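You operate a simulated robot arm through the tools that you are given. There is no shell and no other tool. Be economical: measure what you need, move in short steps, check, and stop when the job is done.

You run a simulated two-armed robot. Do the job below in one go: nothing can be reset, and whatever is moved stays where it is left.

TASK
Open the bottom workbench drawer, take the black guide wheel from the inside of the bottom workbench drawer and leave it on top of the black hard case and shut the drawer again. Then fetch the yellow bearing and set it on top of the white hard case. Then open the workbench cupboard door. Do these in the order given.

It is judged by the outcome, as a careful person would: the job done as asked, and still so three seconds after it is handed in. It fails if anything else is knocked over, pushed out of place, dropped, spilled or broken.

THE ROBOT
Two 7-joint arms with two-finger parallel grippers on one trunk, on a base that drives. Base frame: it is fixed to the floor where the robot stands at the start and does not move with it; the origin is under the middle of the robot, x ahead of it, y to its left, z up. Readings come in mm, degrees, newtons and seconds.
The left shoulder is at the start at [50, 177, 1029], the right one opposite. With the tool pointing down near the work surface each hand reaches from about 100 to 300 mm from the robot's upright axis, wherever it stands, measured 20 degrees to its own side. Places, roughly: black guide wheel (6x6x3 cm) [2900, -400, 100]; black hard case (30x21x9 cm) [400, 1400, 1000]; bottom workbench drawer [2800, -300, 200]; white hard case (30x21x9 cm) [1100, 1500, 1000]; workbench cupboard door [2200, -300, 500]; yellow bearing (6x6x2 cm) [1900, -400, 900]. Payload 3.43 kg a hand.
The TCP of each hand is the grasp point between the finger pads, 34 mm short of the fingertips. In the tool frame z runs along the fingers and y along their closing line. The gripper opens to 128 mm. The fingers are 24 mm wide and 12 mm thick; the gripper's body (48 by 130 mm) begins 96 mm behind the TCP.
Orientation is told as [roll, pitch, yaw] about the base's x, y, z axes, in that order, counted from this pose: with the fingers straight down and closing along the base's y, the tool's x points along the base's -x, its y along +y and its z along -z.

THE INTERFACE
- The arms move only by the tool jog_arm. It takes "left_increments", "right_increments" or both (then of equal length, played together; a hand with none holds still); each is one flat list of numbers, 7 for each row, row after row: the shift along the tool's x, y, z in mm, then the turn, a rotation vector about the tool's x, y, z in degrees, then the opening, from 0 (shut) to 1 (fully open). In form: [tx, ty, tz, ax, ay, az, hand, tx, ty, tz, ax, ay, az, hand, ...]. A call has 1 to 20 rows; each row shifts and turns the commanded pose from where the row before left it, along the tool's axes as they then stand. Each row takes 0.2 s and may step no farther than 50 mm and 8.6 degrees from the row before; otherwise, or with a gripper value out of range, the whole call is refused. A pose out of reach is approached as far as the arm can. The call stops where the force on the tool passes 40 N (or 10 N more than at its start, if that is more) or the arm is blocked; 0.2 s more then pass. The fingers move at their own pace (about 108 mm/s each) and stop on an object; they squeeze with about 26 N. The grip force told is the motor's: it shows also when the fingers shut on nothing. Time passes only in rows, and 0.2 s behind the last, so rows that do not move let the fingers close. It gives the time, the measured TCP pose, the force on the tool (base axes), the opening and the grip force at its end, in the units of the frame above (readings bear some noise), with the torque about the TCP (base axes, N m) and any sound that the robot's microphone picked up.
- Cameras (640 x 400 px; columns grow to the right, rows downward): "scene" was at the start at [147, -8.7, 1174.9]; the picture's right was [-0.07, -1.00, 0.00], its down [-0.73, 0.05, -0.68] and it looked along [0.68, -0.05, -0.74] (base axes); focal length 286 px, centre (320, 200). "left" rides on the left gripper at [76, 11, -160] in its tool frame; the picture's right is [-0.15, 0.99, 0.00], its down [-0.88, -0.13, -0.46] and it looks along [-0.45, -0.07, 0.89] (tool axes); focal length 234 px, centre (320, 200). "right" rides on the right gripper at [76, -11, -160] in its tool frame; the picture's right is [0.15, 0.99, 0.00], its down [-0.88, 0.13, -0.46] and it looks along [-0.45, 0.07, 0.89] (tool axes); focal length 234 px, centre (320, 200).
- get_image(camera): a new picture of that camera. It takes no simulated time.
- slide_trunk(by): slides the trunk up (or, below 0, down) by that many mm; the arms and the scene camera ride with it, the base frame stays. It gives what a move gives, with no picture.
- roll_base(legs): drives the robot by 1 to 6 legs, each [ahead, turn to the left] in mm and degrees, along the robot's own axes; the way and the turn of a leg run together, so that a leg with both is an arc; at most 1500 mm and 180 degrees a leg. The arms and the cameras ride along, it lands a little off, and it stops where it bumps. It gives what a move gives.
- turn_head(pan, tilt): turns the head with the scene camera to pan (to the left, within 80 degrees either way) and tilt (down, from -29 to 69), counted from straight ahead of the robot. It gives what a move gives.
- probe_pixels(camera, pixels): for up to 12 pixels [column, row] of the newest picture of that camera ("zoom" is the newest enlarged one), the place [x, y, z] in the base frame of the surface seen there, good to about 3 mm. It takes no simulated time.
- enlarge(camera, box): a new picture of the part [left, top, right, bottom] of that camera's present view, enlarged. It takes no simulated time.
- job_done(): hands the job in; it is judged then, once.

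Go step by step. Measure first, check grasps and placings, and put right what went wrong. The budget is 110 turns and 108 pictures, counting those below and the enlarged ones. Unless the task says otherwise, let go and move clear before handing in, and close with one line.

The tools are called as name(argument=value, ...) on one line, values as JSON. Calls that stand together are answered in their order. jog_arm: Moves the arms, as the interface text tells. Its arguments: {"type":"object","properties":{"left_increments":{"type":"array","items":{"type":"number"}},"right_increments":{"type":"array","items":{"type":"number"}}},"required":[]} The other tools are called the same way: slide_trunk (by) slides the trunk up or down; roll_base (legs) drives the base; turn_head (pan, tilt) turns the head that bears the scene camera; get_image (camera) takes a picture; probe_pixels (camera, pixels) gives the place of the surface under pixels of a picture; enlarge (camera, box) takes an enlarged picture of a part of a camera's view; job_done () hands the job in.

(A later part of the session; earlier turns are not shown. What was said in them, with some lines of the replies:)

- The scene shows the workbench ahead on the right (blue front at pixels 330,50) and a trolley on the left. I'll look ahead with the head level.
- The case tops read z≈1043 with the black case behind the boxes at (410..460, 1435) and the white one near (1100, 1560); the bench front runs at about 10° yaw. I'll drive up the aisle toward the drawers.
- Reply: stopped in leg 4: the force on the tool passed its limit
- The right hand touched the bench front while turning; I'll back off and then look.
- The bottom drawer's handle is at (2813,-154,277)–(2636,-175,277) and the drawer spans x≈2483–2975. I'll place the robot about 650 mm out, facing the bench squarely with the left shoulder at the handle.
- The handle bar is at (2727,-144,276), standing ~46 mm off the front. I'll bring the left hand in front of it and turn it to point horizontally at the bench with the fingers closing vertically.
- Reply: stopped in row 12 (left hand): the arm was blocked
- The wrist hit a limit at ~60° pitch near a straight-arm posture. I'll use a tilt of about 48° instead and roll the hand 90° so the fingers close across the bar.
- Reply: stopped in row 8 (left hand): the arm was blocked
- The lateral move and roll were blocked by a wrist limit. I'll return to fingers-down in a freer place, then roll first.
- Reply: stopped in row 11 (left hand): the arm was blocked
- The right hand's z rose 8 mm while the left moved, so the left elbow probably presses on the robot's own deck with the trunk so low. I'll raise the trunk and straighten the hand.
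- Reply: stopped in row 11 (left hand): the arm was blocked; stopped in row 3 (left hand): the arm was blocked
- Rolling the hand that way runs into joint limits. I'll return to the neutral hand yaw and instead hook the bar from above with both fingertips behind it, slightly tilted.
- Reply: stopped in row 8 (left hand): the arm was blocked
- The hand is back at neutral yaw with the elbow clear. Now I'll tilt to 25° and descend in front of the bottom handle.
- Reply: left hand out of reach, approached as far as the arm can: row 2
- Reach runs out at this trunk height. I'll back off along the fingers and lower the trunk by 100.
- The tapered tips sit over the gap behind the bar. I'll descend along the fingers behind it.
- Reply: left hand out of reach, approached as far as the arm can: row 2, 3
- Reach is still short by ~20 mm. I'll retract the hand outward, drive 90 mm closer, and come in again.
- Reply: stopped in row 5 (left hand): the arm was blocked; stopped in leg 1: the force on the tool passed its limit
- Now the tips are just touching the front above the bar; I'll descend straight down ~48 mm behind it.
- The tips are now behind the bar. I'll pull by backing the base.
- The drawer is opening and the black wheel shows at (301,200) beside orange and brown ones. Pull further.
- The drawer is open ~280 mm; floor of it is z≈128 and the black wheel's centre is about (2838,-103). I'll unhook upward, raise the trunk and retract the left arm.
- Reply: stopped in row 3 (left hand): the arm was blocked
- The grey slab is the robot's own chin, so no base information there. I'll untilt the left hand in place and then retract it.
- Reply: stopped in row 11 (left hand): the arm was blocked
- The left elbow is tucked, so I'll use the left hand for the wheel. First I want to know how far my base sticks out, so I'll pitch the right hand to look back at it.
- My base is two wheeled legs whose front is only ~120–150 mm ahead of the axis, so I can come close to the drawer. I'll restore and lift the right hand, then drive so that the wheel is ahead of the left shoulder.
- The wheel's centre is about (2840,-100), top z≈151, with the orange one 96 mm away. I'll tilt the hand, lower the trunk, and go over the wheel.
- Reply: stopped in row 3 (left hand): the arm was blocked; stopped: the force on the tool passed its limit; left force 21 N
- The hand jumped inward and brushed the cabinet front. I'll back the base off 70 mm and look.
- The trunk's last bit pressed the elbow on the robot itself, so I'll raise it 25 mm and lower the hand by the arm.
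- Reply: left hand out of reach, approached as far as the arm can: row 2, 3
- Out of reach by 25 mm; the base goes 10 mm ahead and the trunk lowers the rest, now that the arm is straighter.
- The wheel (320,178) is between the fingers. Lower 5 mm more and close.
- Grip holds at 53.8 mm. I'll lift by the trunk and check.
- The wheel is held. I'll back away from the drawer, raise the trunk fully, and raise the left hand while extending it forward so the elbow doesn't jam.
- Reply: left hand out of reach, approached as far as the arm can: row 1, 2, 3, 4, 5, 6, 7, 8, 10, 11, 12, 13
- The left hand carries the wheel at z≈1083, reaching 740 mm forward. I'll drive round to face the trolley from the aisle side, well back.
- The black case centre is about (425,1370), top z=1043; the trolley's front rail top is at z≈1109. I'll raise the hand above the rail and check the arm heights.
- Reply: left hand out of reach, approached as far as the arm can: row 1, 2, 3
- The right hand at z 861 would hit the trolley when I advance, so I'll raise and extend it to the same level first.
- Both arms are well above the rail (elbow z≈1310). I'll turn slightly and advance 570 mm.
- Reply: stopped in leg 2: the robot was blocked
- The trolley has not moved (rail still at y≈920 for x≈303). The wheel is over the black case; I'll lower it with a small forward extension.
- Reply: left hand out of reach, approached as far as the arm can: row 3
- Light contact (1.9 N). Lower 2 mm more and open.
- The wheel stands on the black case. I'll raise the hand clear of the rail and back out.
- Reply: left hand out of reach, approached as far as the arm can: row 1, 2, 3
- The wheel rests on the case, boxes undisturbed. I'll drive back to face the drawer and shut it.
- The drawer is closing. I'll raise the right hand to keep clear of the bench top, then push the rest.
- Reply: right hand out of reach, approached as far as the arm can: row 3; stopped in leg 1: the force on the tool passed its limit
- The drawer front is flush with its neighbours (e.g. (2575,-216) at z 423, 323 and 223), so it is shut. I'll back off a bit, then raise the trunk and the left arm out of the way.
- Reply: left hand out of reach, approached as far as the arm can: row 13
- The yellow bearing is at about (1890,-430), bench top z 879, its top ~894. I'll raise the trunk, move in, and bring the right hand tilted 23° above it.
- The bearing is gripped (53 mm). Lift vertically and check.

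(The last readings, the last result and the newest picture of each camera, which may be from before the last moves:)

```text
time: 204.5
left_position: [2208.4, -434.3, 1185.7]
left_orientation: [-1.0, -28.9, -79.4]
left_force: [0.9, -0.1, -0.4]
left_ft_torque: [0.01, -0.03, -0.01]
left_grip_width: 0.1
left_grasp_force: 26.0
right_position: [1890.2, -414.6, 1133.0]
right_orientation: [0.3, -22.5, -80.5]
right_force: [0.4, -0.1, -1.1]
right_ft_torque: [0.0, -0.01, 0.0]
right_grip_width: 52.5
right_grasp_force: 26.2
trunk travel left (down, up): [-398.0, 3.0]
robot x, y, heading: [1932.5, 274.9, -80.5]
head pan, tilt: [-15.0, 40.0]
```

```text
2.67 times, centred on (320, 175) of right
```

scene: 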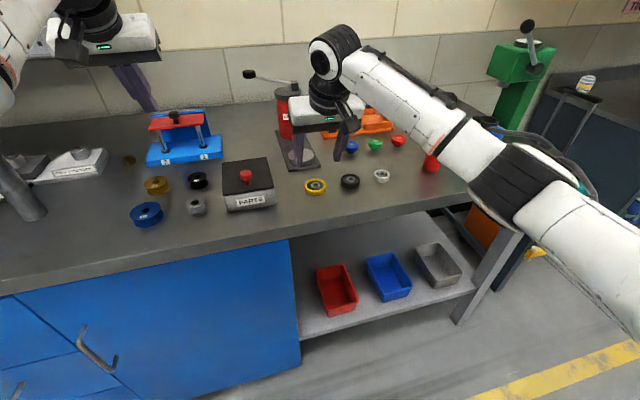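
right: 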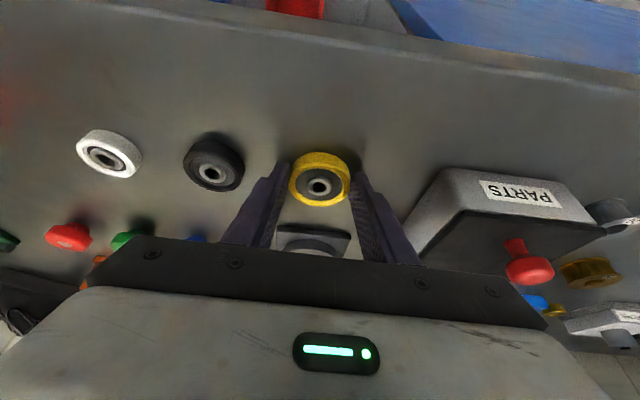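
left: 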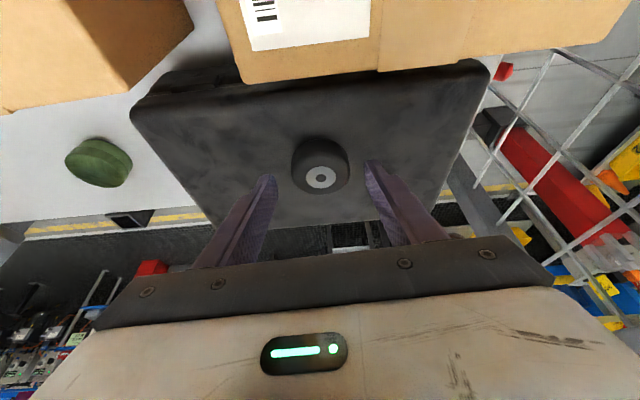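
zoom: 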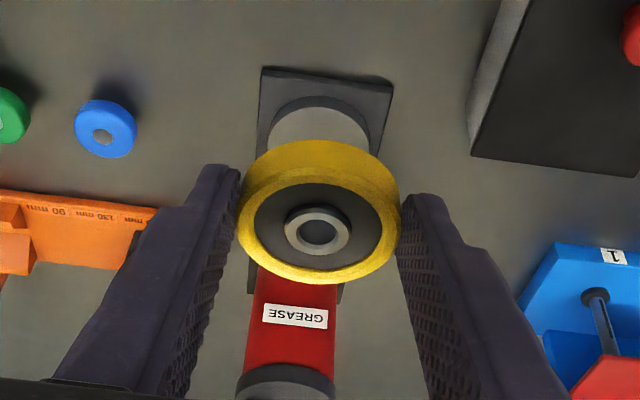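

Bearing is held well. I'll raise the right hand a bit, back from the bench and drive to face the trolley opposite the white case.

jog_arm(right_increments=[-12, 0, -24, 0, 0, 0, 0, -12, 0, -24, 0, 0, 0, 0, 0, 0, 0, 0, 0, 0, 0])

roll_base(legs=[[-200, 0], [0, -76.3], [739, 0], [0, -102.2]])

turn_head(pan=-8, tilt=25)

get_image(camera="scene")

```text
time: 205.3
left_position: [2206.9, -435.1, 1185.8]
left_orientation: [-1.1, -29.0, -79.5]
left_force: [0.5, 0.1, 0.7]
left_ft_torque: [-0.01, -0.03, -0.04]
left_grip_width: 0.1
left_grasp_force: 25.8
right_position: [1888.4, -419.1, 1186.1]
right_orientation: [0.3, -22.5, -80.6]
right_force: [-0.3, -0.3, -1.7]
right_ft_torque: [0.03, -0.05, 0.03]
right_grip_width: 52.7
right_grasp_force: 25.6
trunk travel left (down, up): [-398.0, 3.0]
robot x, y, heading: [1933.0, 278.0, -80.3]
head pan, tilt: [-15.0, 40.0]
```

```text
time: 218.2
left_position: [938.9, 914.1, 1186.2]
left_orientation: [-1.1, -29.0, 99.4]
left_force: [-0.5, 0.1, 0.2]
left_ft_torque: [-0.02, 0.03, 0.0]
left_grip_width: 0.0
left_grasp_force: 26.1
right_position: [1255.1, 892.2, 1185.8]
right_orientation: [0.4, -22.5, 98.2]
right_force: [0.5, 0.8, -0.2]
right_ft_torque: [-0.01, 0.01, 0.0]
right_grip_width: 52.9
right_grasp_force: 25.7
trunk travel left (down, up): [-398.0, 3.0]
robot x, y, heading: [1198.7, 198.5, 98.4]
head pan, tilt: [-15.0, 40.0]
```

```text
time: 219.0
left_position: [938.1, 915.4, 1186.3]
left_orientation: [-1.1, -29.0, 99.5]
left_force: [-0.6, 0.2, 1.0]
left_ft_torque: [0.03, 0.0, 0.01]
left_grip_width: 0.0
left_grasp_force: 25.9
right_position: [1256.1, 891.6, 1186.6]
right_orientation: [0.3, -22.5, 98.2]
right_force: [-0.2, 0.3, -1.8]
right_ft_torque: [0.01, -0.01, 0.01]
right_grip_width: 52.7
right_grasp_force: 25.7
trunk travel left (down, up): [-398.0, 3.0]
robot x, y, heading: [1197.3, 199.6, 98.4]
head pan, tilt: [-8.0, 25.0]
```

```text
34 pictures are left
```

scene: 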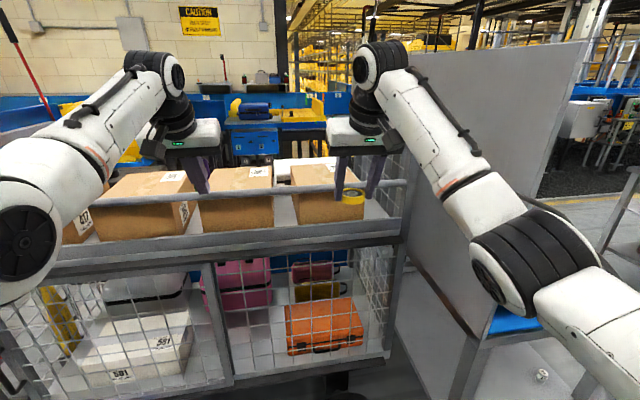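

probe_pixels(camera="scene", pixels=[[520, 245], [490, 275], [560, 240], [610, 290], [430, 250], [540, 120], [400, 180], [455, 370], [500, 310], [395, 120]])

```text
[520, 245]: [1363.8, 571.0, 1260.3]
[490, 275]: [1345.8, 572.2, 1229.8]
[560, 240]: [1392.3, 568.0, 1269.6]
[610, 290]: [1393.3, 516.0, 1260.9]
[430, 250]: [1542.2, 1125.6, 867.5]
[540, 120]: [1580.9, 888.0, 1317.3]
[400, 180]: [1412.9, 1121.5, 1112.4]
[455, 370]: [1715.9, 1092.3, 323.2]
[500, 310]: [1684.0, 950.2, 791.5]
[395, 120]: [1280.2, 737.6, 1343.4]
```

The right elbow (x≈1390) clears the grey panel (x≈1580). Advance 480 mm.

roll_base(legs=[[0, 1.5], [480, 0]])

get_image(camera="right")

probe_pixels(camera="right", pixels=[[320, 100], [320, 130], [250, 120], [400, 120]])

```text
time: 222.2
left_position: [841.9, 1388.3, 1186.1]
left_orientation: [-1.1, -29.0, 100.7]
left_force: [0.0, 0.0, -0.5]
left_ft_torque: [-0.05, -0.03, -0.03]
left_grip_width: 0.1
left_grasp_force: 25.9
right_position: [1160.3, 1371.1, 1185.6]
right_orientation: [0.3, -22.6, 99.4]
right_force: [-0.3, 0.2, -0.8]
right_ft_torque: [-0.02, -0.04, -0.01]
right_grip_width: 52.6
right_grasp_force: 26.4
trunk travel left (down, up): [-398.0, 3.0]
robot x, y, heading: [1114.2, 675.6, 99.2]
head pan, tilt: [-8.0, 25.0]
```

```text
33 pictures are left
```

right: 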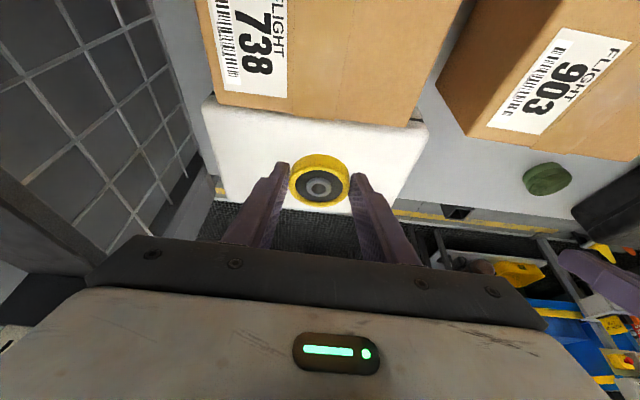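

```text
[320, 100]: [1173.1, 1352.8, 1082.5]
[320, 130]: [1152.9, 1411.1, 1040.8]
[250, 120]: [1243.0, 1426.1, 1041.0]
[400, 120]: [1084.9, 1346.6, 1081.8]
```

The bearing is above the white case (top 1041). I'll creep 12 mm closer, extend the arm and lower.

roll_base(legs=[[12, 0]])

jog_arm(right_increments=[-30, 0, 12.5, 0, 0, 0, 0, -30, 0, 12.5, 0, 0, 0, 0, 11, 0, 26, 0, 0, 0, 0, 11, 0, 26, 0, 0, 0, 0, 10, 0, 24, 0, 0, 0, 0, 0, 0, 0, 0, 0, 0, 0])

get_image(camera="right")

```text
time: 223.0
left_position: [840.5, 1399.6, 1187.2]
left_orientation: [-1.2, -29.0, 100.6]
left_force: [-0.2, -0.2, -0.1]
left_ft_torque: [-0.01, 0.0, 0.03]
left_grip_width: 0.0
left_grasp_force: 26.5
right_position: [1157.9, 1383.5, 1186.1]
right_orientation: [0.2, -22.4, 99.4]
right_force: [-0.7, -0.4, -1.4]
right_ft_torque: [0.0, -0.02, -0.02]
right_grip_width: 53.0
right_grasp_force: 25.7
trunk travel left (down, up): [-398.0, 3.0]
robot x, y, heading: [1115.0, 689.8, 99.6]
head pan, tilt: [-8.0, 25.0]
```

```text
time: 224.4
left_position: [839.9, 1399.4, 1185.9]
left_orientation: [-1.2, -29.0, 100.6]
left_force: [0.9, 0.4, 0.3]
left_ft_torque: [0.0, 0.01, 0.0]
left_grip_width: 0.0
left_grasp_force: 26.0
right_position: [1151.6, 1420.1, 1104.0]
right_orientation: [0.4, -22.6, 99.3]
right_force: [1.0, -1.1, -0.8]
right_ft_torque: [-0.02, -0.04, -0.01]
right_grip_width: 52.5
right_grasp_force: 26.3
right hand out of reach, approached as far as the arm can: row 2
trunk travel left (down, up): [-398.0, 3.0]
robot x, y, heading: [1114.4, 691.0, 99.3]
head pan, tilt: [-8.0, 25.0]
```

```text
32 pictures are left
```

right: 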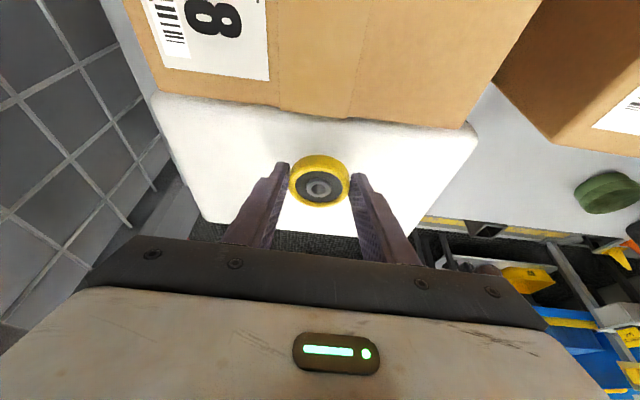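

jog_arm(right_increments=[-11, 0, 10, 0, 0, 0, 0, -11, 0, 10, 0, 0, 0, 0, 0, 0, 0, 0, 0, 0, 0])

probe_pixels(camera="right", pixels=[[240, 110], [400, 128], [240, 120], [400, 135], [230, 210], [280, 225]])

```text
time: 225.2
left_position: [839.9, 1398.2, 1185.8]
left_orientation: [-1.2, -28.9, 100.6]
left_force: [-0.5, 0.5, 0.0]
left_ft_torque: [0.0, 0.02, 0.04]
left_grip_width: 0.0
left_grasp_force: 25.7
right_position: [1149.7, 1442.8, 1093.8]
right_orientation: [0.2, -22.5, 99.4]
right_force: [-0.8, -0.4, -0.3]
right_ft_torque: [-0.01, -0.04, 0.07]
right_grip_width: 52.8
right_grasp_force: 26.1
right hand out of reach, approached as far as the arm can: row 2
trunk travel left (down, up): [-398.0, 3.0]
robot x, y, heading: [1120.0, 690.5, 99.6]
head pan, tilt: [-8.0, 25.0]
```

```text
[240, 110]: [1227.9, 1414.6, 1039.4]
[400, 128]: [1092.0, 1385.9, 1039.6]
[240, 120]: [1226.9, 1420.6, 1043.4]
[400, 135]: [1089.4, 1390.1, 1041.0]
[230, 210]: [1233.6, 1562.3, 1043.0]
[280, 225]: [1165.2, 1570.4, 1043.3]
```

Good: the bearing is now well inside the case top. Lower by the trunk to contact.

slide_trunk(by=-13)

slide_trunk(by=-2)

```text
time: 225.8
left_position: [839.4, 1398.9, 1174.4]
left_orientation: [-1.2, -29.0, 100.6]
left_force: [0.3, 0.6, 0.3]
left_ft_torque: [-0.02, -0.06, 0.01]
left_grip_width: 0.1
left_grasp_force: 25.9
right_position: [1150.6, 1443.9, 1079.9]
right_orientation: [0.3, -22.6, 99.4]
right_force: [-0.3, -1.0, -0.8]
right_ft_torque: [-0.05, 0.0, 0.01]
right_grip_width: 52.7
right_grasp_force: 26.5
trunk travel left (down, up): [-385.0, 16.0]
robot x, y, heading: [1115.9, 685.5, 99.4]
head pan, tilt: [-8.0, 25.0]
```

```text
time: 226.3
left_position: [840.2, 1398.7, 1171.5]
left_orientation: [-1.1, -29.0, 100.7]
left_force: [0.1, -0.6, -0.1]
left_ft_torque: [-0.01, 0.01, 0.0]
left_grip_width: 0.0
left_grasp_force: 26.3
right_position: [1150.4, 1444.2, 1076.8]
right_orientation: [0.3, -22.4, 99.3]
right_force: [-0.4, 0.0, -1.3]
right_ft_torque: [-0.02, 0.04, 0.02]
right_grip_width: 52.8
right_grasp_force: 25.9
trunk travel left (down, up): [-383.0, 18.0]
robot x, y, heading: [1112.7, 685.9, 99.5]
head pan, tilt: [-8.0, 25.0]
```

slide_trunk(by=-2)

slide_trunk(by=-2)

enlarge(camera="right", box=[200, 100, 440, 250])

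```text
time: 226.8
left_position: [840.4, 1398.8, 1169.6]
left_orientation: [-1.3, -28.9, 100.7]
left_force: [-0.3, -0.5, -0.8]
left_ft_torque: [-0.01, -0.01, 0.03]
left_grip_width: 0.0
left_grasp_force: 25.9
right_position: [1151.4, 1443.2, 1075.5]
right_orientation: [0.3, -22.6, 99.5]
right_force: [-0.7, 0.6, 0.3]
right_ft_torque: [0.02, 0.03, 0.02]
right_grip_width: 52.6
right_grasp_force: 25.8
trunk travel left (down, up): [-381.0, 20.0]
robot x, y, heading: [1118.4, 689.0, 99.6]
head pan, tilt: [-8.0, 25.0]
```

```text
time: 227.3
left_position: [840.0, 1397.4, 1168.4]
left_orientation: [-1.2, -29.1, 100.6]
left_force: [0.3, 0.4, -0.1]
left_ft_torque: [0.0, 0.01, 0.01]
left_grip_width: 0.3
left_grasp_force: 26.1
right_position: [1149.2, 1445.2, 1076.3]
right_orientation: [0.3, -22.9, 99.4]
right_force: [0.4, 0.1, 6.6]
right_ft_torque: [0.21, -0.2, -0.01]
right_grip_width: 52.8
right_grasp_force: 25.6
trunk travel left (down, up): [-379.0, 22.0]
robot x, y, heading: [1116.3, 687.2, 99.4]
head pan, tilt: [-8.0, 25.0]
```

```text
2.67 times, centred on (320, 175) of right
```

zoom: 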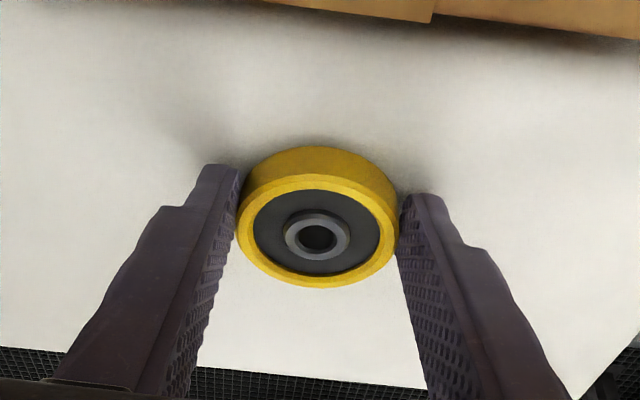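

Contact (6.6 N). I'll open, lift by the trunk and arm, and check.

jog_arm(right_increments=[0, 0, 0, 0, 0, 0, 0.45, 0, 0, 0, 0, 0, 0, 0.55, 0, 0, 0, 0, 0, 0, 0.6, 0, 0, 0, 0, 0, 0, 0.6])

slide_trunk(by=21)

jog_arm(right_increments=[-11, 0, -26, 0, 0, 0, 0.6, -11, 0, -26, 0, 0, 0, 0.6, -11, 0, -26, 0, 0, 0, 0.6, 0, 0, 0, 0, 0, 0, 0.6])

get_image(camera="right")

```text
time: 228.3
left_position: [839.5, 1398.4, 1169.0]
left_orientation: [-1.1, -29.0, 100.6]
left_force: [0.3, 0.3, -0.7]
left_ft_torque: [0.01, -0.02, -0.02]
left_grip_width: 0.0
left_grasp_force: 26.4
right_position: [1150.0, 1442.3, 1076.2]
right_orientation: [0.3, -22.6, 99.5]
right_force: [-3.7, -1.2, 11.6]
right_ft_torque: [0.04, -0.29, 0.04]
right_grip_width: 73.9
right_grasp_force: 0.2
trunk travel left (down, up): [-379.0, 22.0]
robot x, y, heading: [1118.8, 688.3, 99.5]
head pan, tilt: [-8.0, 25.0]
```

```text
time: 229.0
left_position: [841.2, 1399.7, 1188.6]
left_orientation: [-1.1, -28.9, 100.6]
left_force: [-0.4, -0.2, -0.6]
left_ft_torque: [0.0, -0.02, 0.03]
left_grip_width: 0.0
left_grasp_force: 26.0
right_position: [1151.0, 1444.3, 1093.2]
right_orientation: [0.3, -22.5, 99.3]
right_force: [0.0, 0.1, 0.7]
right_ft_torque: [0.02, -0.03, 0.01]
right_grip_width: 76.7
right_grasp_force: 0.1
trunk travel left (down, up): [-400.0, 1.0]
robot x, y, heading: [1115.9, 686.6, 99.7]
head pan, tilt: [-8.0, 25.0]
```

```text
time: 230.0
left_position: [840.1, 1399.1, 1187.0]
left_orientation: [-1.2, -28.9, 100.6]
left_force: [-0.7, 0.4, -0.5]
left_ft_torque: [0.03, -0.01, -0.06]
left_grip_width: 0.1
left_grasp_force: 26.5
right_position: [1157.1, 1427.9, 1174.9]
right_orientation: [0.3, -22.5, 99.4]
right_force: [-0.4, -0.4, 0.0]
right_ft_torque: [0.01, 0.0, -0.04]
right_grip_width: 77.1
right_grasp_force: 0.1
right hand out of reach, approached as far as the arm can: row 1, 2, 3
trunk travel left (down, up): [-400.0, 1.0]
robot x, y, heading: [1116.4, 690.5, 99.6]
head pan, tilt: [-8.0, 25.0]
```

```text
30 pictures are left
```

right: 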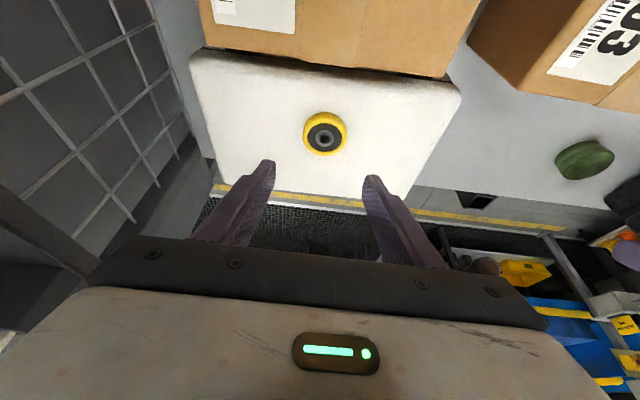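

The bearing sits on the white case. Now to the cupboard: back out, and drive to face the handle with the right arm from the drawer side.

roll_base(legs=[[-500, 0], [0, -82.7], [1294, 0], [0, -96.9]])

turn_head(pan=-10, tilt=45)

get_image(camera="scene")

```text
time: 234.5
left_position: [1271.4, 961.7, 1191.3]
left_orientation: [-1.2, -29.3, 73.9]
left_force: [0.0, -0.3, 0.8]
left_ft_torque: [0.0, -0.01, -0.02]
left_grip_width: 0.0
left_grasp_force: 25.8
right_position: [1540.2, 854.0, 1177.3]
right_orientation: [2.8, -22.9, 74.3]
right_force: [-9.4, 0.9, 1.4]
right_ft_torque: [0.05, 0.3, 0.16]
right_grip_width: 70.4
right_grasp_force: 0.0
trunk travel left (down, up): [-400.0, 1.0]
robot x, y, heading: [1199.7, 207.3, 73.3]
head pan, tilt: [-8.0, 25.0]
stopped in leg 2: the force on the tool passed its limit (the readings are from after the stop); the commanded pose is now the measured one
```

```text
time: 235.3
left_position: [1269.8, 963.2, 1189.5]
left_orientation: [-1.3, -29.2, 73.8]
left_force: [0.7, 1.1, -0.4]
left_ft_torque: [-0.02, -0.01, -0.01]
left_grip_width: 0.0
left_grasp_force: 26.4
right_position: [1539.8, 853.2, 1178.1]
right_orientation: [2.8, -22.9, 74.1]
right_force: [-15.0, -2.2, 2.1]
right_ft_torque: [-0.02, 0.4, 0.1]
right_grip_width: 68.5
right_grasp_force: 0.0
trunk travel left (down, up): [-400.0, 1.0]
robot x, y, heading: [1200.8, 202.2, 72.9]
head pan, tilt: [-10.0, 45.0]
```

```text
29 pictures are left
```

scene: 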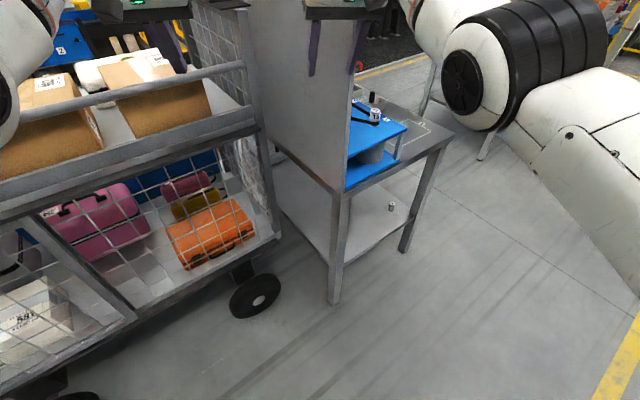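

The right fingers brushed the grey panel while turning. I'll turn back, reverse further and go round with more room.

roll_base(legs=[[0, 9], [-260, 0]])

get_image(camera="scene")

```text
time: 237.8
left_position: [1121.0, 717.0, 1190.1]
left_orientation: [-1.2, -29.2, 82.6]
left_force: [0.6, -0.7, -1.4]
left_ft_torque: [0.0, 0.0, -0.02]
left_grip_width: 0.3
left_grasp_force: 25.4
right_position: [1406.0, 648.0, 1177.2]
right_orientation: [2.8, -23.0, 82.8]
right_force: [0.2, -0.2, 0.5]
right_ft_torque: [0.05, 0.04, -0.01]
right_grip_width: 76.6
right_grasp_force: 0.0
trunk travel left (down, up): [-400.0, 1.0]
robot x, y, heading: [1164.6, -46.6, 81.5]
head pan, tilt: [-10.0, 45.0]
```

```text
28 pictures are left
```

scene: 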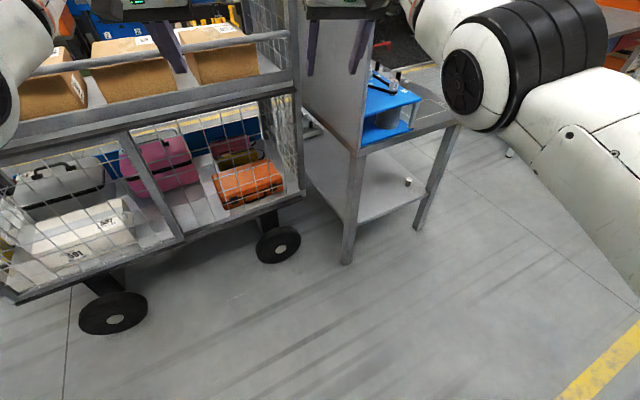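

roll_base(legs=[[0, -55.7], [1419, 0], [0, -105.8]])

get_image(camera="scene")

```text
time: 251.6
left_position: [2730.3, -140.0, 1189.8]
left_orientation: [-1.2, -29.2, -77.2]
left_force: [0.0, 0.0, -0.3]
left_ft_torque: [-0.01, -0.03, -0.02]
left_grip_width: 0.1
left_grasp_force: 26.2
right_position: [2439.7, -175.8, 1176.2]
right_orientation: [2.7, -22.9, -76.9]
right_force: [-0.2, 0.3, 0.4]
right_ft_torque: [0.01, -0.01, -0.01]
right_grip_width: 77.0
right_grasp_force: 0.1
trunk travel left (down, up): [-400.0, 1.0]
robot x, y, heading: [2427.3, 561.8, -78.0]
head pan, tilt: [-10.0, 45.0]
```

```text
27 pictures are left
```

scene: 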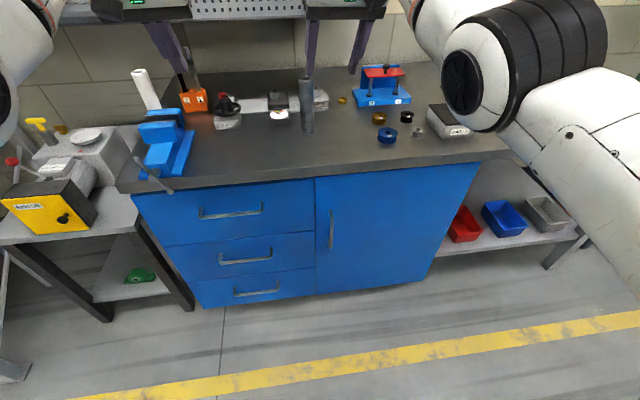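

I'll back off 150 mm, lower the trunk 120 mm, and bring the right hand down in front of the door handle's height.

roll_base(legs=[[0, -2], [-150, 0]])

slide_trunk(by=-120)

jog_arm(right_increments=[25.9, 0, 35.7, 2.8, 0, 1, 0.4, 25.9, 0, 35.7, 0, 0, 0, 0.4, 25.9, 0, 35.7, 0, 0, 0, 0.4, 25.9, 0, 35.7, 0, 0, 0, 0.4, 25.9, 0, 35.7, 0, 0, 0, 0.4, 25.9, 0, 35.7, 0, 0, 0, 0.4, 25.9, 0, 35.7, 0, 0, 0, 0.4, 25.9, 0, 35.7, 0, 0, 0, 0.4, 25.9, 0, 35.7, 0, 0, 0, 0.4, 25.9, 0, 35.7, 0, 0, 0, 0.4, 0, 0, 0, 0, 0, 0, 0.4])

get_image(camera="scene")

```text
time: 253.4
left_position: [2678.0, 0.6, 1189.8]
left_orientation: [-1.2, -29.2, -79.3]
left_force: [1.0, 0.3, 0.1]
left_ft_torque: [0.05, -0.02, 0.0]
left_grip_width: 0.0
left_grasp_force: 26.3
right_position: [2386.7, -25.5, 1176.9]
right_orientation: [2.8, -23.0, -79.1]
right_force: [0.4, 0.4, -0.1]
right_ft_torque: [-0.03, -0.01, 0.02]
right_grip_width: 76.7
right_grasp_force: 0.1
trunk travel left (down, up): [-400.0, 1.0]
robot x, y, heading: [2398.6, 708.9, -80.0]
head pan, tilt: [-10.0, 45.0]
```

```text
time: 254.9
left_position: [2679.1, 0.0, 1068.5]
left_orientation: [-1.2, -29.2, -79.3]
left_force: [0.1, 0.2, 0.3]
left_ft_torque: [0.0, 0.02, -0.03]
left_grip_width: 0.0
left_grasp_force: 25.6
right_position: [2386.9, -25.2, 1056.6]
right_orientation: [2.8, -22.9, -79.1]
right_force: [-0.2, 0.9, 0.9]
right_ft_torque: [0.03, -0.01, 0.0]
right_grip_width: 76.6
right_grasp_force: 0.0
trunk travel left (down, up): [-280.0, 121.0]
robot x, y, heading: [2401.7, 710.7, -80.2]
head pan, tilt: [-10.0, 45.0]
```

```text
time: 257.3
left_position: [2678.3, 0.6, 1070.0]
left_orientation: [-1.1, -29.2, -79.3]
left_force: [0.0, 0.8, 0.7]
left_ft_torque: [-0.01, 0.0, -0.01]
left_grip_width: 0.1
left_grasp_force: 26.0
right_position: [2371.5, 76.3, 625.1]
right_orientation: [0.3, -22.9, -80.2]
right_force: [0.3, 0.6, 0.6]
right_ft_torque: [0.0, 0.01, 0.01]
right_grip_width: 51.3
right_grasp_force: 0.1
trunk travel left (down, up): [-280.0, 121.0]
robot x, y, heading: [2401.7, 712.7, -80.5]
head pan, tilt: [-10.0, 45.0]
```

```text
26 pictures are left
```

scene: 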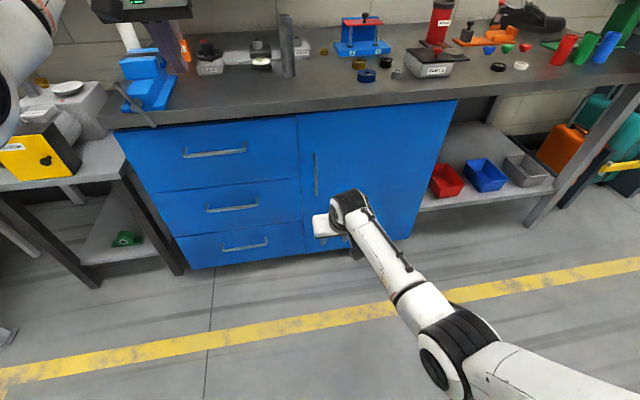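

enlarge(camera="scene", box=[270, 110, 390, 240])

get_image(camera="right")

```text
3.08 times, centred on (330, 175) of scene
```

zoom: 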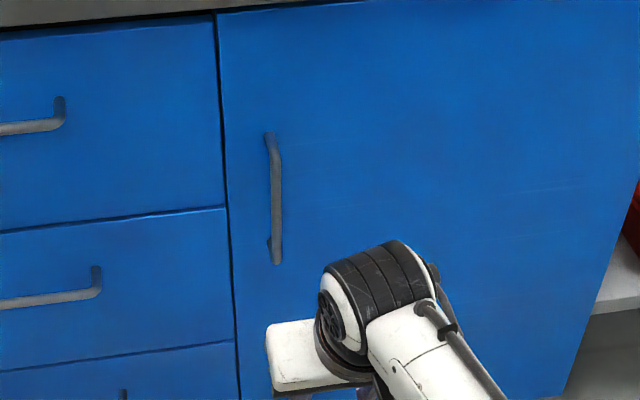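

```text
24 pictures are left
```

right: 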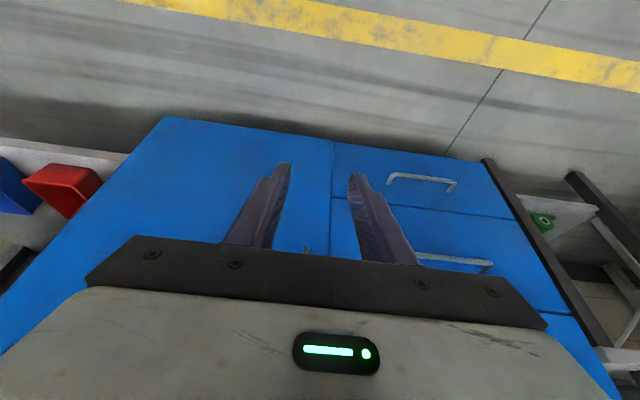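

probe_pixels(camera="zoom", pixels=[[270, 138], [275, 160], [276, 185], [276, 210], [276, 235], [276, 250], [310, 200], [250, 200], [620, 250], [560, 385]])

```text
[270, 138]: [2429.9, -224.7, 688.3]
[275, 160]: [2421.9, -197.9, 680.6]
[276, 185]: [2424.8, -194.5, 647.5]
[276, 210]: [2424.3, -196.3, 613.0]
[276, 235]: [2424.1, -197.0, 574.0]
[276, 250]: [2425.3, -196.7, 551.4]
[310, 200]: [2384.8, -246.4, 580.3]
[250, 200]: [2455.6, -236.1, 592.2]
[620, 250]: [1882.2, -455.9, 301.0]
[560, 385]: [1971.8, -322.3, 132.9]
```

probe_pixels(camera="scene", pixels=[[140, 55], [150, 80], [130, 35], [187, 50], [210, 45], [287, 20], [120, 90], [175, 55]])

```text
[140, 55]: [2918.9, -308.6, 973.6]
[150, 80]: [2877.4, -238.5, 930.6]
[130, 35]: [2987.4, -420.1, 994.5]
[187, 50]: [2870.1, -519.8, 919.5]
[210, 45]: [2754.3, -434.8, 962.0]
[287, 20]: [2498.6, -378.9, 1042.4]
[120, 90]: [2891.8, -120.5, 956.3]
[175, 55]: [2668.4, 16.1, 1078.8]
```

Bench items near the left hand's path are all below z≈1000, so it clears. I'll drive 200 mm ahead and trim the right hand.

roll_base(legs=[[200, 0]])

get_image(camera="right")

```text
time: 258.9
left_position: [2711.6, -193.6, 1067.9]
left_orientation: [-1.1, -29.2, -79.3]
left_force: [0.5, -0.7, 0.3]
left_ft_torque: [0.01, 0.03, 0.02]
left_grip_width: 0.0
left_grasp_force: 26.1
right_position: [2406.7, -118.7, 627.7]
right_orientation: [0.3, -22.8, -80.1]
right_force: [0.1, 0.0, -0.2]
right_ft_torque: [0.0, -0.01, 0.0]
right_grip_width: 50.9
right_grasp_force: 0.1
trunk travel left (down, up): [-280.0, 121.0]
robot x, y, heading: [2436.6, 516.4, -80.5]
head pan, tilt: [-10.0, 45.0]
```

```text
23 pictures are left
```

right: 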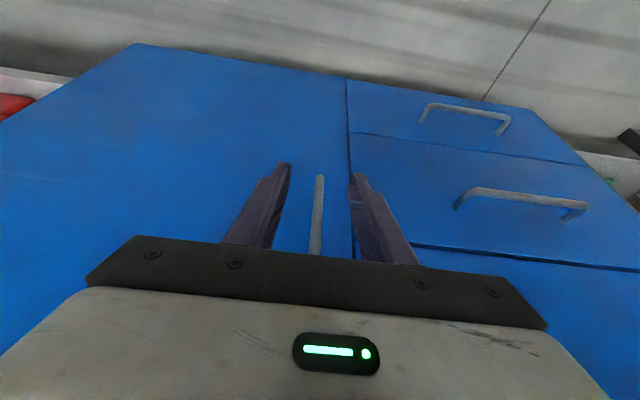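

jog_arm(right_increments=[5, 2, 12, 0, 0, 0, 0.4, 5, 2, 11, 0, 0, 0, 0.4, 0, 0, 0, 0, 0, 0, 0.4])

roll_base(legs=[[82, 0]])

get_image(camera="right")

```text
time: 259.7
left_position: [2713.4, -193.3, 1069.8]
left_orientation: [-1.2, -29.2, -79.3]
left_force: [-0.3, 0.5, 0.4]
left_ft_torque: [0.04, 0.03, 0.01]
left_grip_width: 0.0
left_grasp_force: 25.9
right_position: [2409.5, -117.5, 601.9]
right_orientation: [0.3, -22.9, -80.3]
right_force: [0.0, -0.8, 0.5]
right_ft_torque: [0.04, 0.01, 0.01]
right_grip_width: 51.3
right_grasp_force: 0.1
trunk travel left (down, up): [-280.0, 121.0]
robot x, y, heading: [2436.5, 513.1, -80.2]
head pan, tilt: [-10.0, 45.0]
```

```text
time: 260.8
left_position: [2726.4, -274.3, 1067.6]
left_orientation: [-1.3, -29.2, -79.3]
left_force: [0.2, 0.5, -0.2]
left_ft_torque: [-0.01, 0.04, 0.02]
left_grip_width: 0.0
left_grasp_force: 25.5
right_position: [2423.4, -197.9, 601.4]
right_orientation: [0.3, -22.8, -80.1]
right_force: [-0.7, 1.1, -0.3]
right_ft_torque: [0.0, 0.01, 0.0]
right_grip_width: 51.3
right_grasp_force: 0.0
trunk travel left (down, up): [-280.0, 121.0]
robot x, y, heading: [2449.6, 433.8, -80.1]
head pan, tilt: [-10.0, 45.0]
```

```text
22 pictures are left
```

right: 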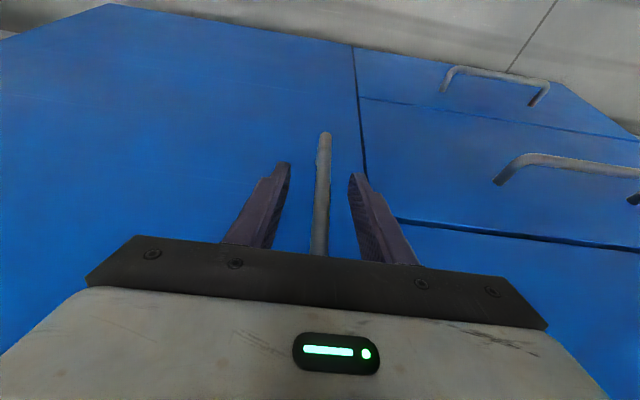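

The bar (322,190) is between the fingers. I'll close on it and pull back.

jog_arm(right_increments=[0, 0, 0, 0, 0, 0, 0.2, 0, 0, 0, 0, 0, 0, 0, 0, 0, 0, 0, 0, 0, 0, 0, 0, 0, 0, 0, 0, 0])

roll_base(legs=[[-80, 0]])

get_image(camera="scene")

```text
time: 261.8
left_position: [2728.6, -273.8, 1068.2]
left_orientation: [-1.2, -29.2, -79.2]
left_force: [-0.3, 0.2, 0.5]
left_ft_torque: [0.0, -0.01, -0.04]
left_grip_width: 0.0
left_grasp_force: 25.9
right_position: [2425.8, -197.9, 602.9]
right_orientation: [0.3, -22.9, -79.8]
right_force: [11.1, 3.1, -2.0]
right_ft_torque: [-0.44, 1.92, 0.12]
right_grip_width: 12.0
right_grasp_force: 45.0
trunk travel left (down, up): [-280.0, 121.0]
robot x, y, heading: [2448.6, 435.1, -79.9]
head pan, tilt: [-10.0, 45.0]
```

```text
time: 263.0
left_position: [2712.1, -192.0, 1068.5]
left_orientation: [-1.1, -29.2, -79.4]
left_force: [0.2, -1.3, -0.5]
left_ft_torque: [0.04, 0.0, -0.01]
left_grip_width: 0.3
left_grasp_force: 25.8
right_position: [2396.4, -119.8, 602.7]
right_orientation: [-0.2, -22.8, -81.2]
right_force: [-2.4, -0.6, -0.4]
right_ft_torque: [0.55, -1.58, 0.07]
right_grip_width: 12.1
right_grasp_force: 45.4
trunk travel left (down, up): [-280.0, 121.0]
robot x, y, heading: [2434.7, 521.0, -80.4]
head pan, tilt: [-10.0, 45.0]
stopped in leg 1: the force on the tool passed its limit (the readings are from after the stop); the commanded pose is now the measured one
```

```text
21 pictures are left
```

scene: 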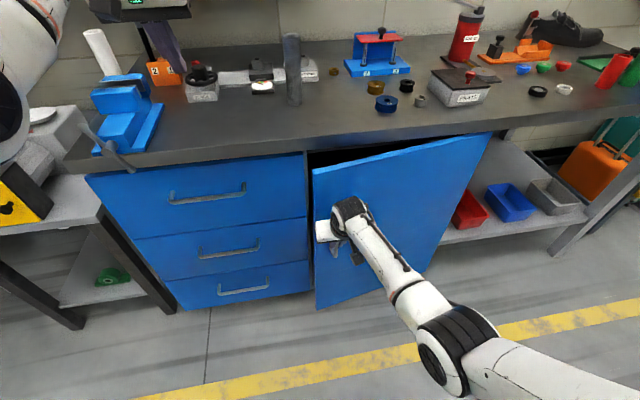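

The door is ~10° open with the handle gripped. I'll swing it on along its arc about the hinge with the arm, turning the hand with it.

jog_arm(right_increments=[10.9, -3.3, -4.6, -0.58, 0, -1.38, 0, 10.9, -3.3, -4.6, -0.58, 0, -1.38, 0, 10.9, -3.3, -4.6, -0.58, 0, -1.38, 0, 10.9, -3.3, -4.6, -0.58, 0, -1.38, 0, 10.9, -3.3, -4.6, -0.58, 0, -1.38, 0, 10.9, -3.3, -4.6, -0.58, 0, -1.38, 0, 10.9, -3.3, -4.6, -0.58, 0, -1.38, 0, 10.9, -3.3, -4.6, -0.58, 0, -1.38, 0, 10.9, -3.3, -4.6, -0.58, 0, -1.38, 0, 10.9, -3.3, -4.6, -0.58, 0, -1.38, 0, 10.9, -3.3, -4.6, -0.58, 0, -1.38, 0, 10.9, -3.3, -4.6, -0.58, 0, -1.38, 0])

get_image(camera="scene")

```text
time: 265.6
left_position: [2711.3, -192.2, 1069.8]
left_orientation: [-1.0, -29.1, -79.4]
left_force: [0.0, -0.1, -0.1]
left_ft_torque: [-0.04, 0.01, 0.02]
left_grip_width: 0.1
left_grasp_force: 26.0
right_position: [2312.0, 2.4, 601.2]
right_orientation: [-0.8, -22.9, -63.1]
right_force: [-22.4, -22.0, 0.2]
right_ft_torque: [0.51, -2.61, -0.06]
right_grip_width: 12.3
right_grasp_force: 44.5
trunk travel left (down, up): [-280.0, 121.0]
robot x, y, heading: [2434.7, 521.7, -80.1]
head pan, tilt: [-10.0, 45.0]
```

```text
20 pictures are left
```

scene: 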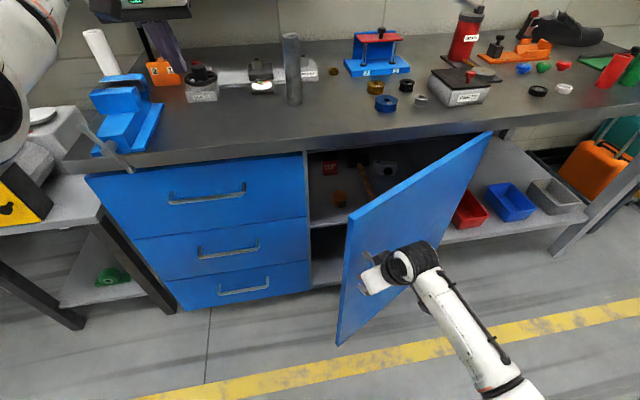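

jog_arm(right_increments=[10.9, -6, -4.6, -0.58, 0, -1.38, 0, 10.9, -6, -4.6, -0.58, 0, -1.38, 0, 10.9, -5, -4.6, -0.58, 0, -1.38, 0, 10.9, -4, -4.6, -0.58, 0, -1.38, 0, 10.9, -4, -4.6, -0.58, 0, -1.38, 0, 10.9, -4, -4.6, -0.58, 0, -1.38, 0, 10.9, -4, -4.6, -0.58, 0, -1.38, 0, 10.9, -4, -4.6, -0.58, 0, -1.38, 0, 10.9, -4, -4.6, -0.58, 0, -1.38, 0, 10.9, -4, -4.6, -0.58, 0, -1.38, 0, 10.9, -4, -4.6, -0.58, 0, -1.38, 0, 10.9, -4, -4.6, -0.58, 0, -1.38, 0])

get_image(camera="scene")

```text
time: 268.2
left_position: [2710.7, -190.6, 1069.5]
left_orientation: [-1.3, -29.2, -79.3]
left_force: [0.6, 0.1, 0.1]
left_ft_torque: [-0.01, 0.03, 0.03]
left_grip_width: 0.0
left_grasp_force: 26.5
right_position: [2192.4, 91.7, 601.9]
right_orientation: [-0.2, -22.6, -44.9]
right_force: [4.1, 9.0, -0.8]
right_ft_torque: [0.47, -1.74, -0.13]
right_grip_width: 11.6
right_grasp_force: 44.8
trunk travel left (down, up): [-280.0, 121.0]
robot x, y, heading: [2436.4, 519.5, -80.2]
head pan, tilt: [-10.0, 45.0]
```

```text
19 pictures are left
```

scene: 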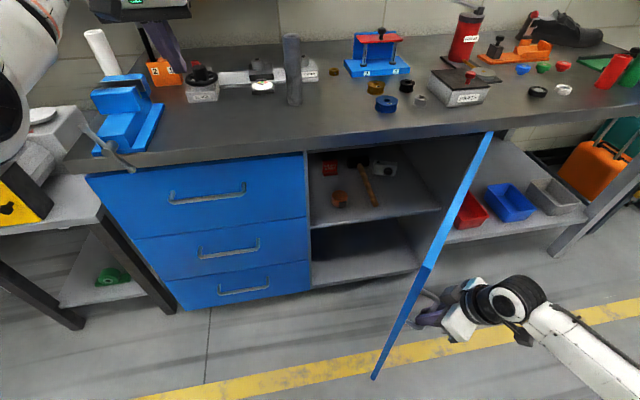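

Now ~47°. Continue the same swing.

jog_arm(right_increments=[10.9, -3.3, -4.6, -0.58, 0, -1.38, 0, 10.9, -3.3, -4.6, -0.58, 0, -1.38, 0, 10.9, -3.3, -4.6, -0.58, 0, -1.38, 0, 10.9, -3.3, -4.6, -0.58, 0, -1.38, 0, 10.9, -3.5, -4.6, -0.58, 0, -1.38, 0, 10.9, -3.5, -4.6, -0.58, 0, -1.38, 0, 10.9, -3.5, -4.6, -0.58, 0, -1.38, 0, 10.9, -3.6, -4.6, -0.58, 0, -1.38, 0, 10.9, -3.6, -4.6, -0.58, 0, -1.38, 0, 10.9, -3.6, -4.6, -0.58, 0, -1.38, 0, 10.9, -3.6, -4.6, -0.58, 0, -1.38, 0, 10.9, -3.6, -4.6, -0.58, 0, -1.38, 0, 10.9, -3.6, -4.6, -0.58, 0, -1.38, 0, 10.9, -3.6, -4.6, -0.58, 0, -1.38, 0, 10.9, -3.6, -4.6, -0.58, 0, -1.38, 0, 10.9, -3.6, -4.6, -0.58, 0, -1.38, 0])

get_image(camera="scene")

```text
time: 271.6
left_position: [2710.2, -193.0, 1068.5]
left_orientation: [-1.2, -29.0, -79.5]
left_force: [-0.8, -0.4, 0.1]
left_ft_torque: [0.04, -0.04, 0.02]
left_grip_width: 0.0
left_grasp_force: 25.9
right_position: [2003.9, 148.3, 602.3]
right_orientation: [-0.2, -22.6, -21.0]
right_force: [-1.0, -2.7, -23.3]
right_ft_torque: [1.14, -0.28, -0.1]
right_grip_width: 11.8
right_grasp_force: 44.9
trunk travel left (down, up): [-280.0, 121.0]
robot x, y, heading: [2437.0, 514.6, -80.2]
head pan, tilt: [-10.0, 45.0]
```

```text
18 pictures are left
```

scene: 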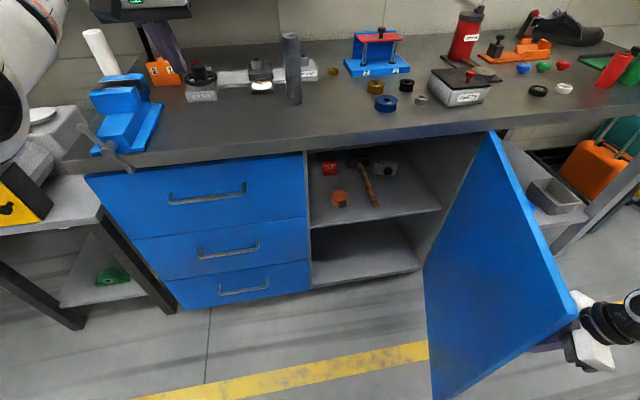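

About 71° open. A little further, easing the hand down a few mm.

jog_arm(right_increments=[13, -3.6, 0, -0.58, 0, -1.38, 0, 10.9, -3.6, -4.6, -0.58, 0, -1.38, 0, 10.9, -3.6, -4.6, -0.58, 0, -1.38, 0, 10.9, -3.6, -4.6, -0.58, 0, -1.38, 0, 10.9, -3.6, -4.6, -0.58, 0, -1.38, 0, 10.9, -3.6, -4.6, -0.58, 0, -1.38, 0, 10.9, -3.6, -4.6, -0.58, 0, -1.38, 0, 10.9, -3.6, -4.6, -0.58, 0, -1.38, 0])

```text
time: 273.4
left_position: [2712.2, -190.4, 1069.4]
left_orientation: [-1.3, -29.2, -79.3]
left_force: [-0.1, -0.3, -0.5]
left_ft_torque: [-0.03, 0.01, 0.04]
left_grip_width: 0.0
left_grasp_force: 26.0
right_position: [1905.7, 144.6, 601.7]
right_orientation: [-0.5, -22.3, -9.0]
right_force: [0.3, -2.1, 16.4]
right_ft_torque: [2.37, -1.52, -0.2]
right_grip_width: 12.0
right_grasp_force: 45.2
trunk travel left (down, up): [-280.0, 121.0]
robot x, y, heading: [2434.0, 521.6, -80.3]
head pan, tilt: [-10.0, 45.0]
```

The door is ~83° open. Release the handle and move clear.

jog_arm(right_increments=[0, 0, 0, 0, 0, 0, 0.3, 0, 0, 0, 0, 0, 0, 0.4, 0, 0, 0, 0, 0, 0, 0.4, 8, 0, -20, 0, 0, 0, 0.4, 8, 0, -20, 0, 0, 0, 0.4, 8, 0, -20, 0, 0, 0, 0.4, 8, 0, -20, 0, 0, 0, 0.4, 8, 0, -20, 0, 0, 0, 0.4, 0, 0, 0, 0, 0, 0, 0.4])

get_image(camera="right")

turn_head(pan=-25, tilt=45)

get_image(camera="scene")

```text
time: 275.4
left_position: [2712.3, -191.4, 1069.3]
left_orientation: [-1.2, -29.2, -79.4]
left_force: [-0.9, 0.0, -0.5]
left_ft_torque: [-0.03, 0.0, -0.04]
left_grip_width: 0.0
left_grasp_force: 26.2
right_position: [1830.9, 158.5, 678.5]
right_orientation: [-0.3, -22.2, -9.2]
right_force: [0.6, -0.1, 0.4]
right_ft_torque: [0.0, -0.04, 0.04]
right_grip_width: 51.1
right_grasp_force: 0.1
trunk travel left (down, up): [-280.0, 121.0]
robot x, y, heading: [2432.2, 522.5, -80.2]
head pan, tilt: [-10.0, 45.0]
```

```text
17 pictures are left
```

right: 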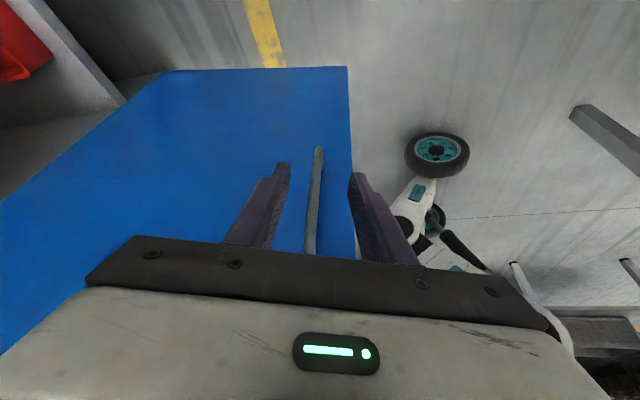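

```text
time: 276.2
left_position: [2711.2, -191.5, 1069.7]
left_orientation: [-1.3, -29.2, -79.3]
left_force: [0.4, -0.5, 0.0]
left_ft_torque: [0.0, -0.01, 0.0]
left_grip_width: 0.0
left_grasp_force: 25.8
right_position: [1831.8, 158.7, 679.6]
right_orientation: [-0.2, -22.3, -9.1]
right_force: [-0.4, -0.1, -0.6]
right_ft_torque: [0.0, 0.01, -0.04]
right_grip_width: 51.3
right_grasp_force: 0.1
trunk travel left (down, up): [-280.0, 121.0]
robot x, y, heading: [2433.9, 517.7, -80.3]
head pan, tilt: [-25.0, 45.0]
```

```text
16 pictures are left
```

scene: 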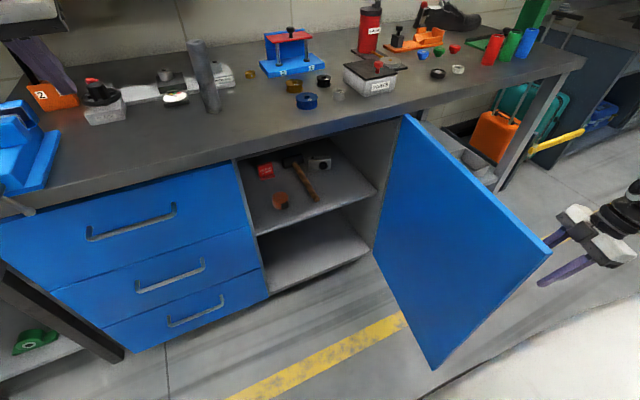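

The door stands about 83° open with nothing touching it. The drawer is flush, and both items were seen resting on their cases after I let go. Handing in.

job_done()

```text
The job is handed in.
```

The job is handed in: the black guide wheel is on the black hard case, the bottom drawer is shut, the yellow bearing is on the white hard case, and the cupboard door is about 83° open. On the way I bumped the trolley once and brushed the cabinet front and grey panel; the camera views showed nothing shifted.
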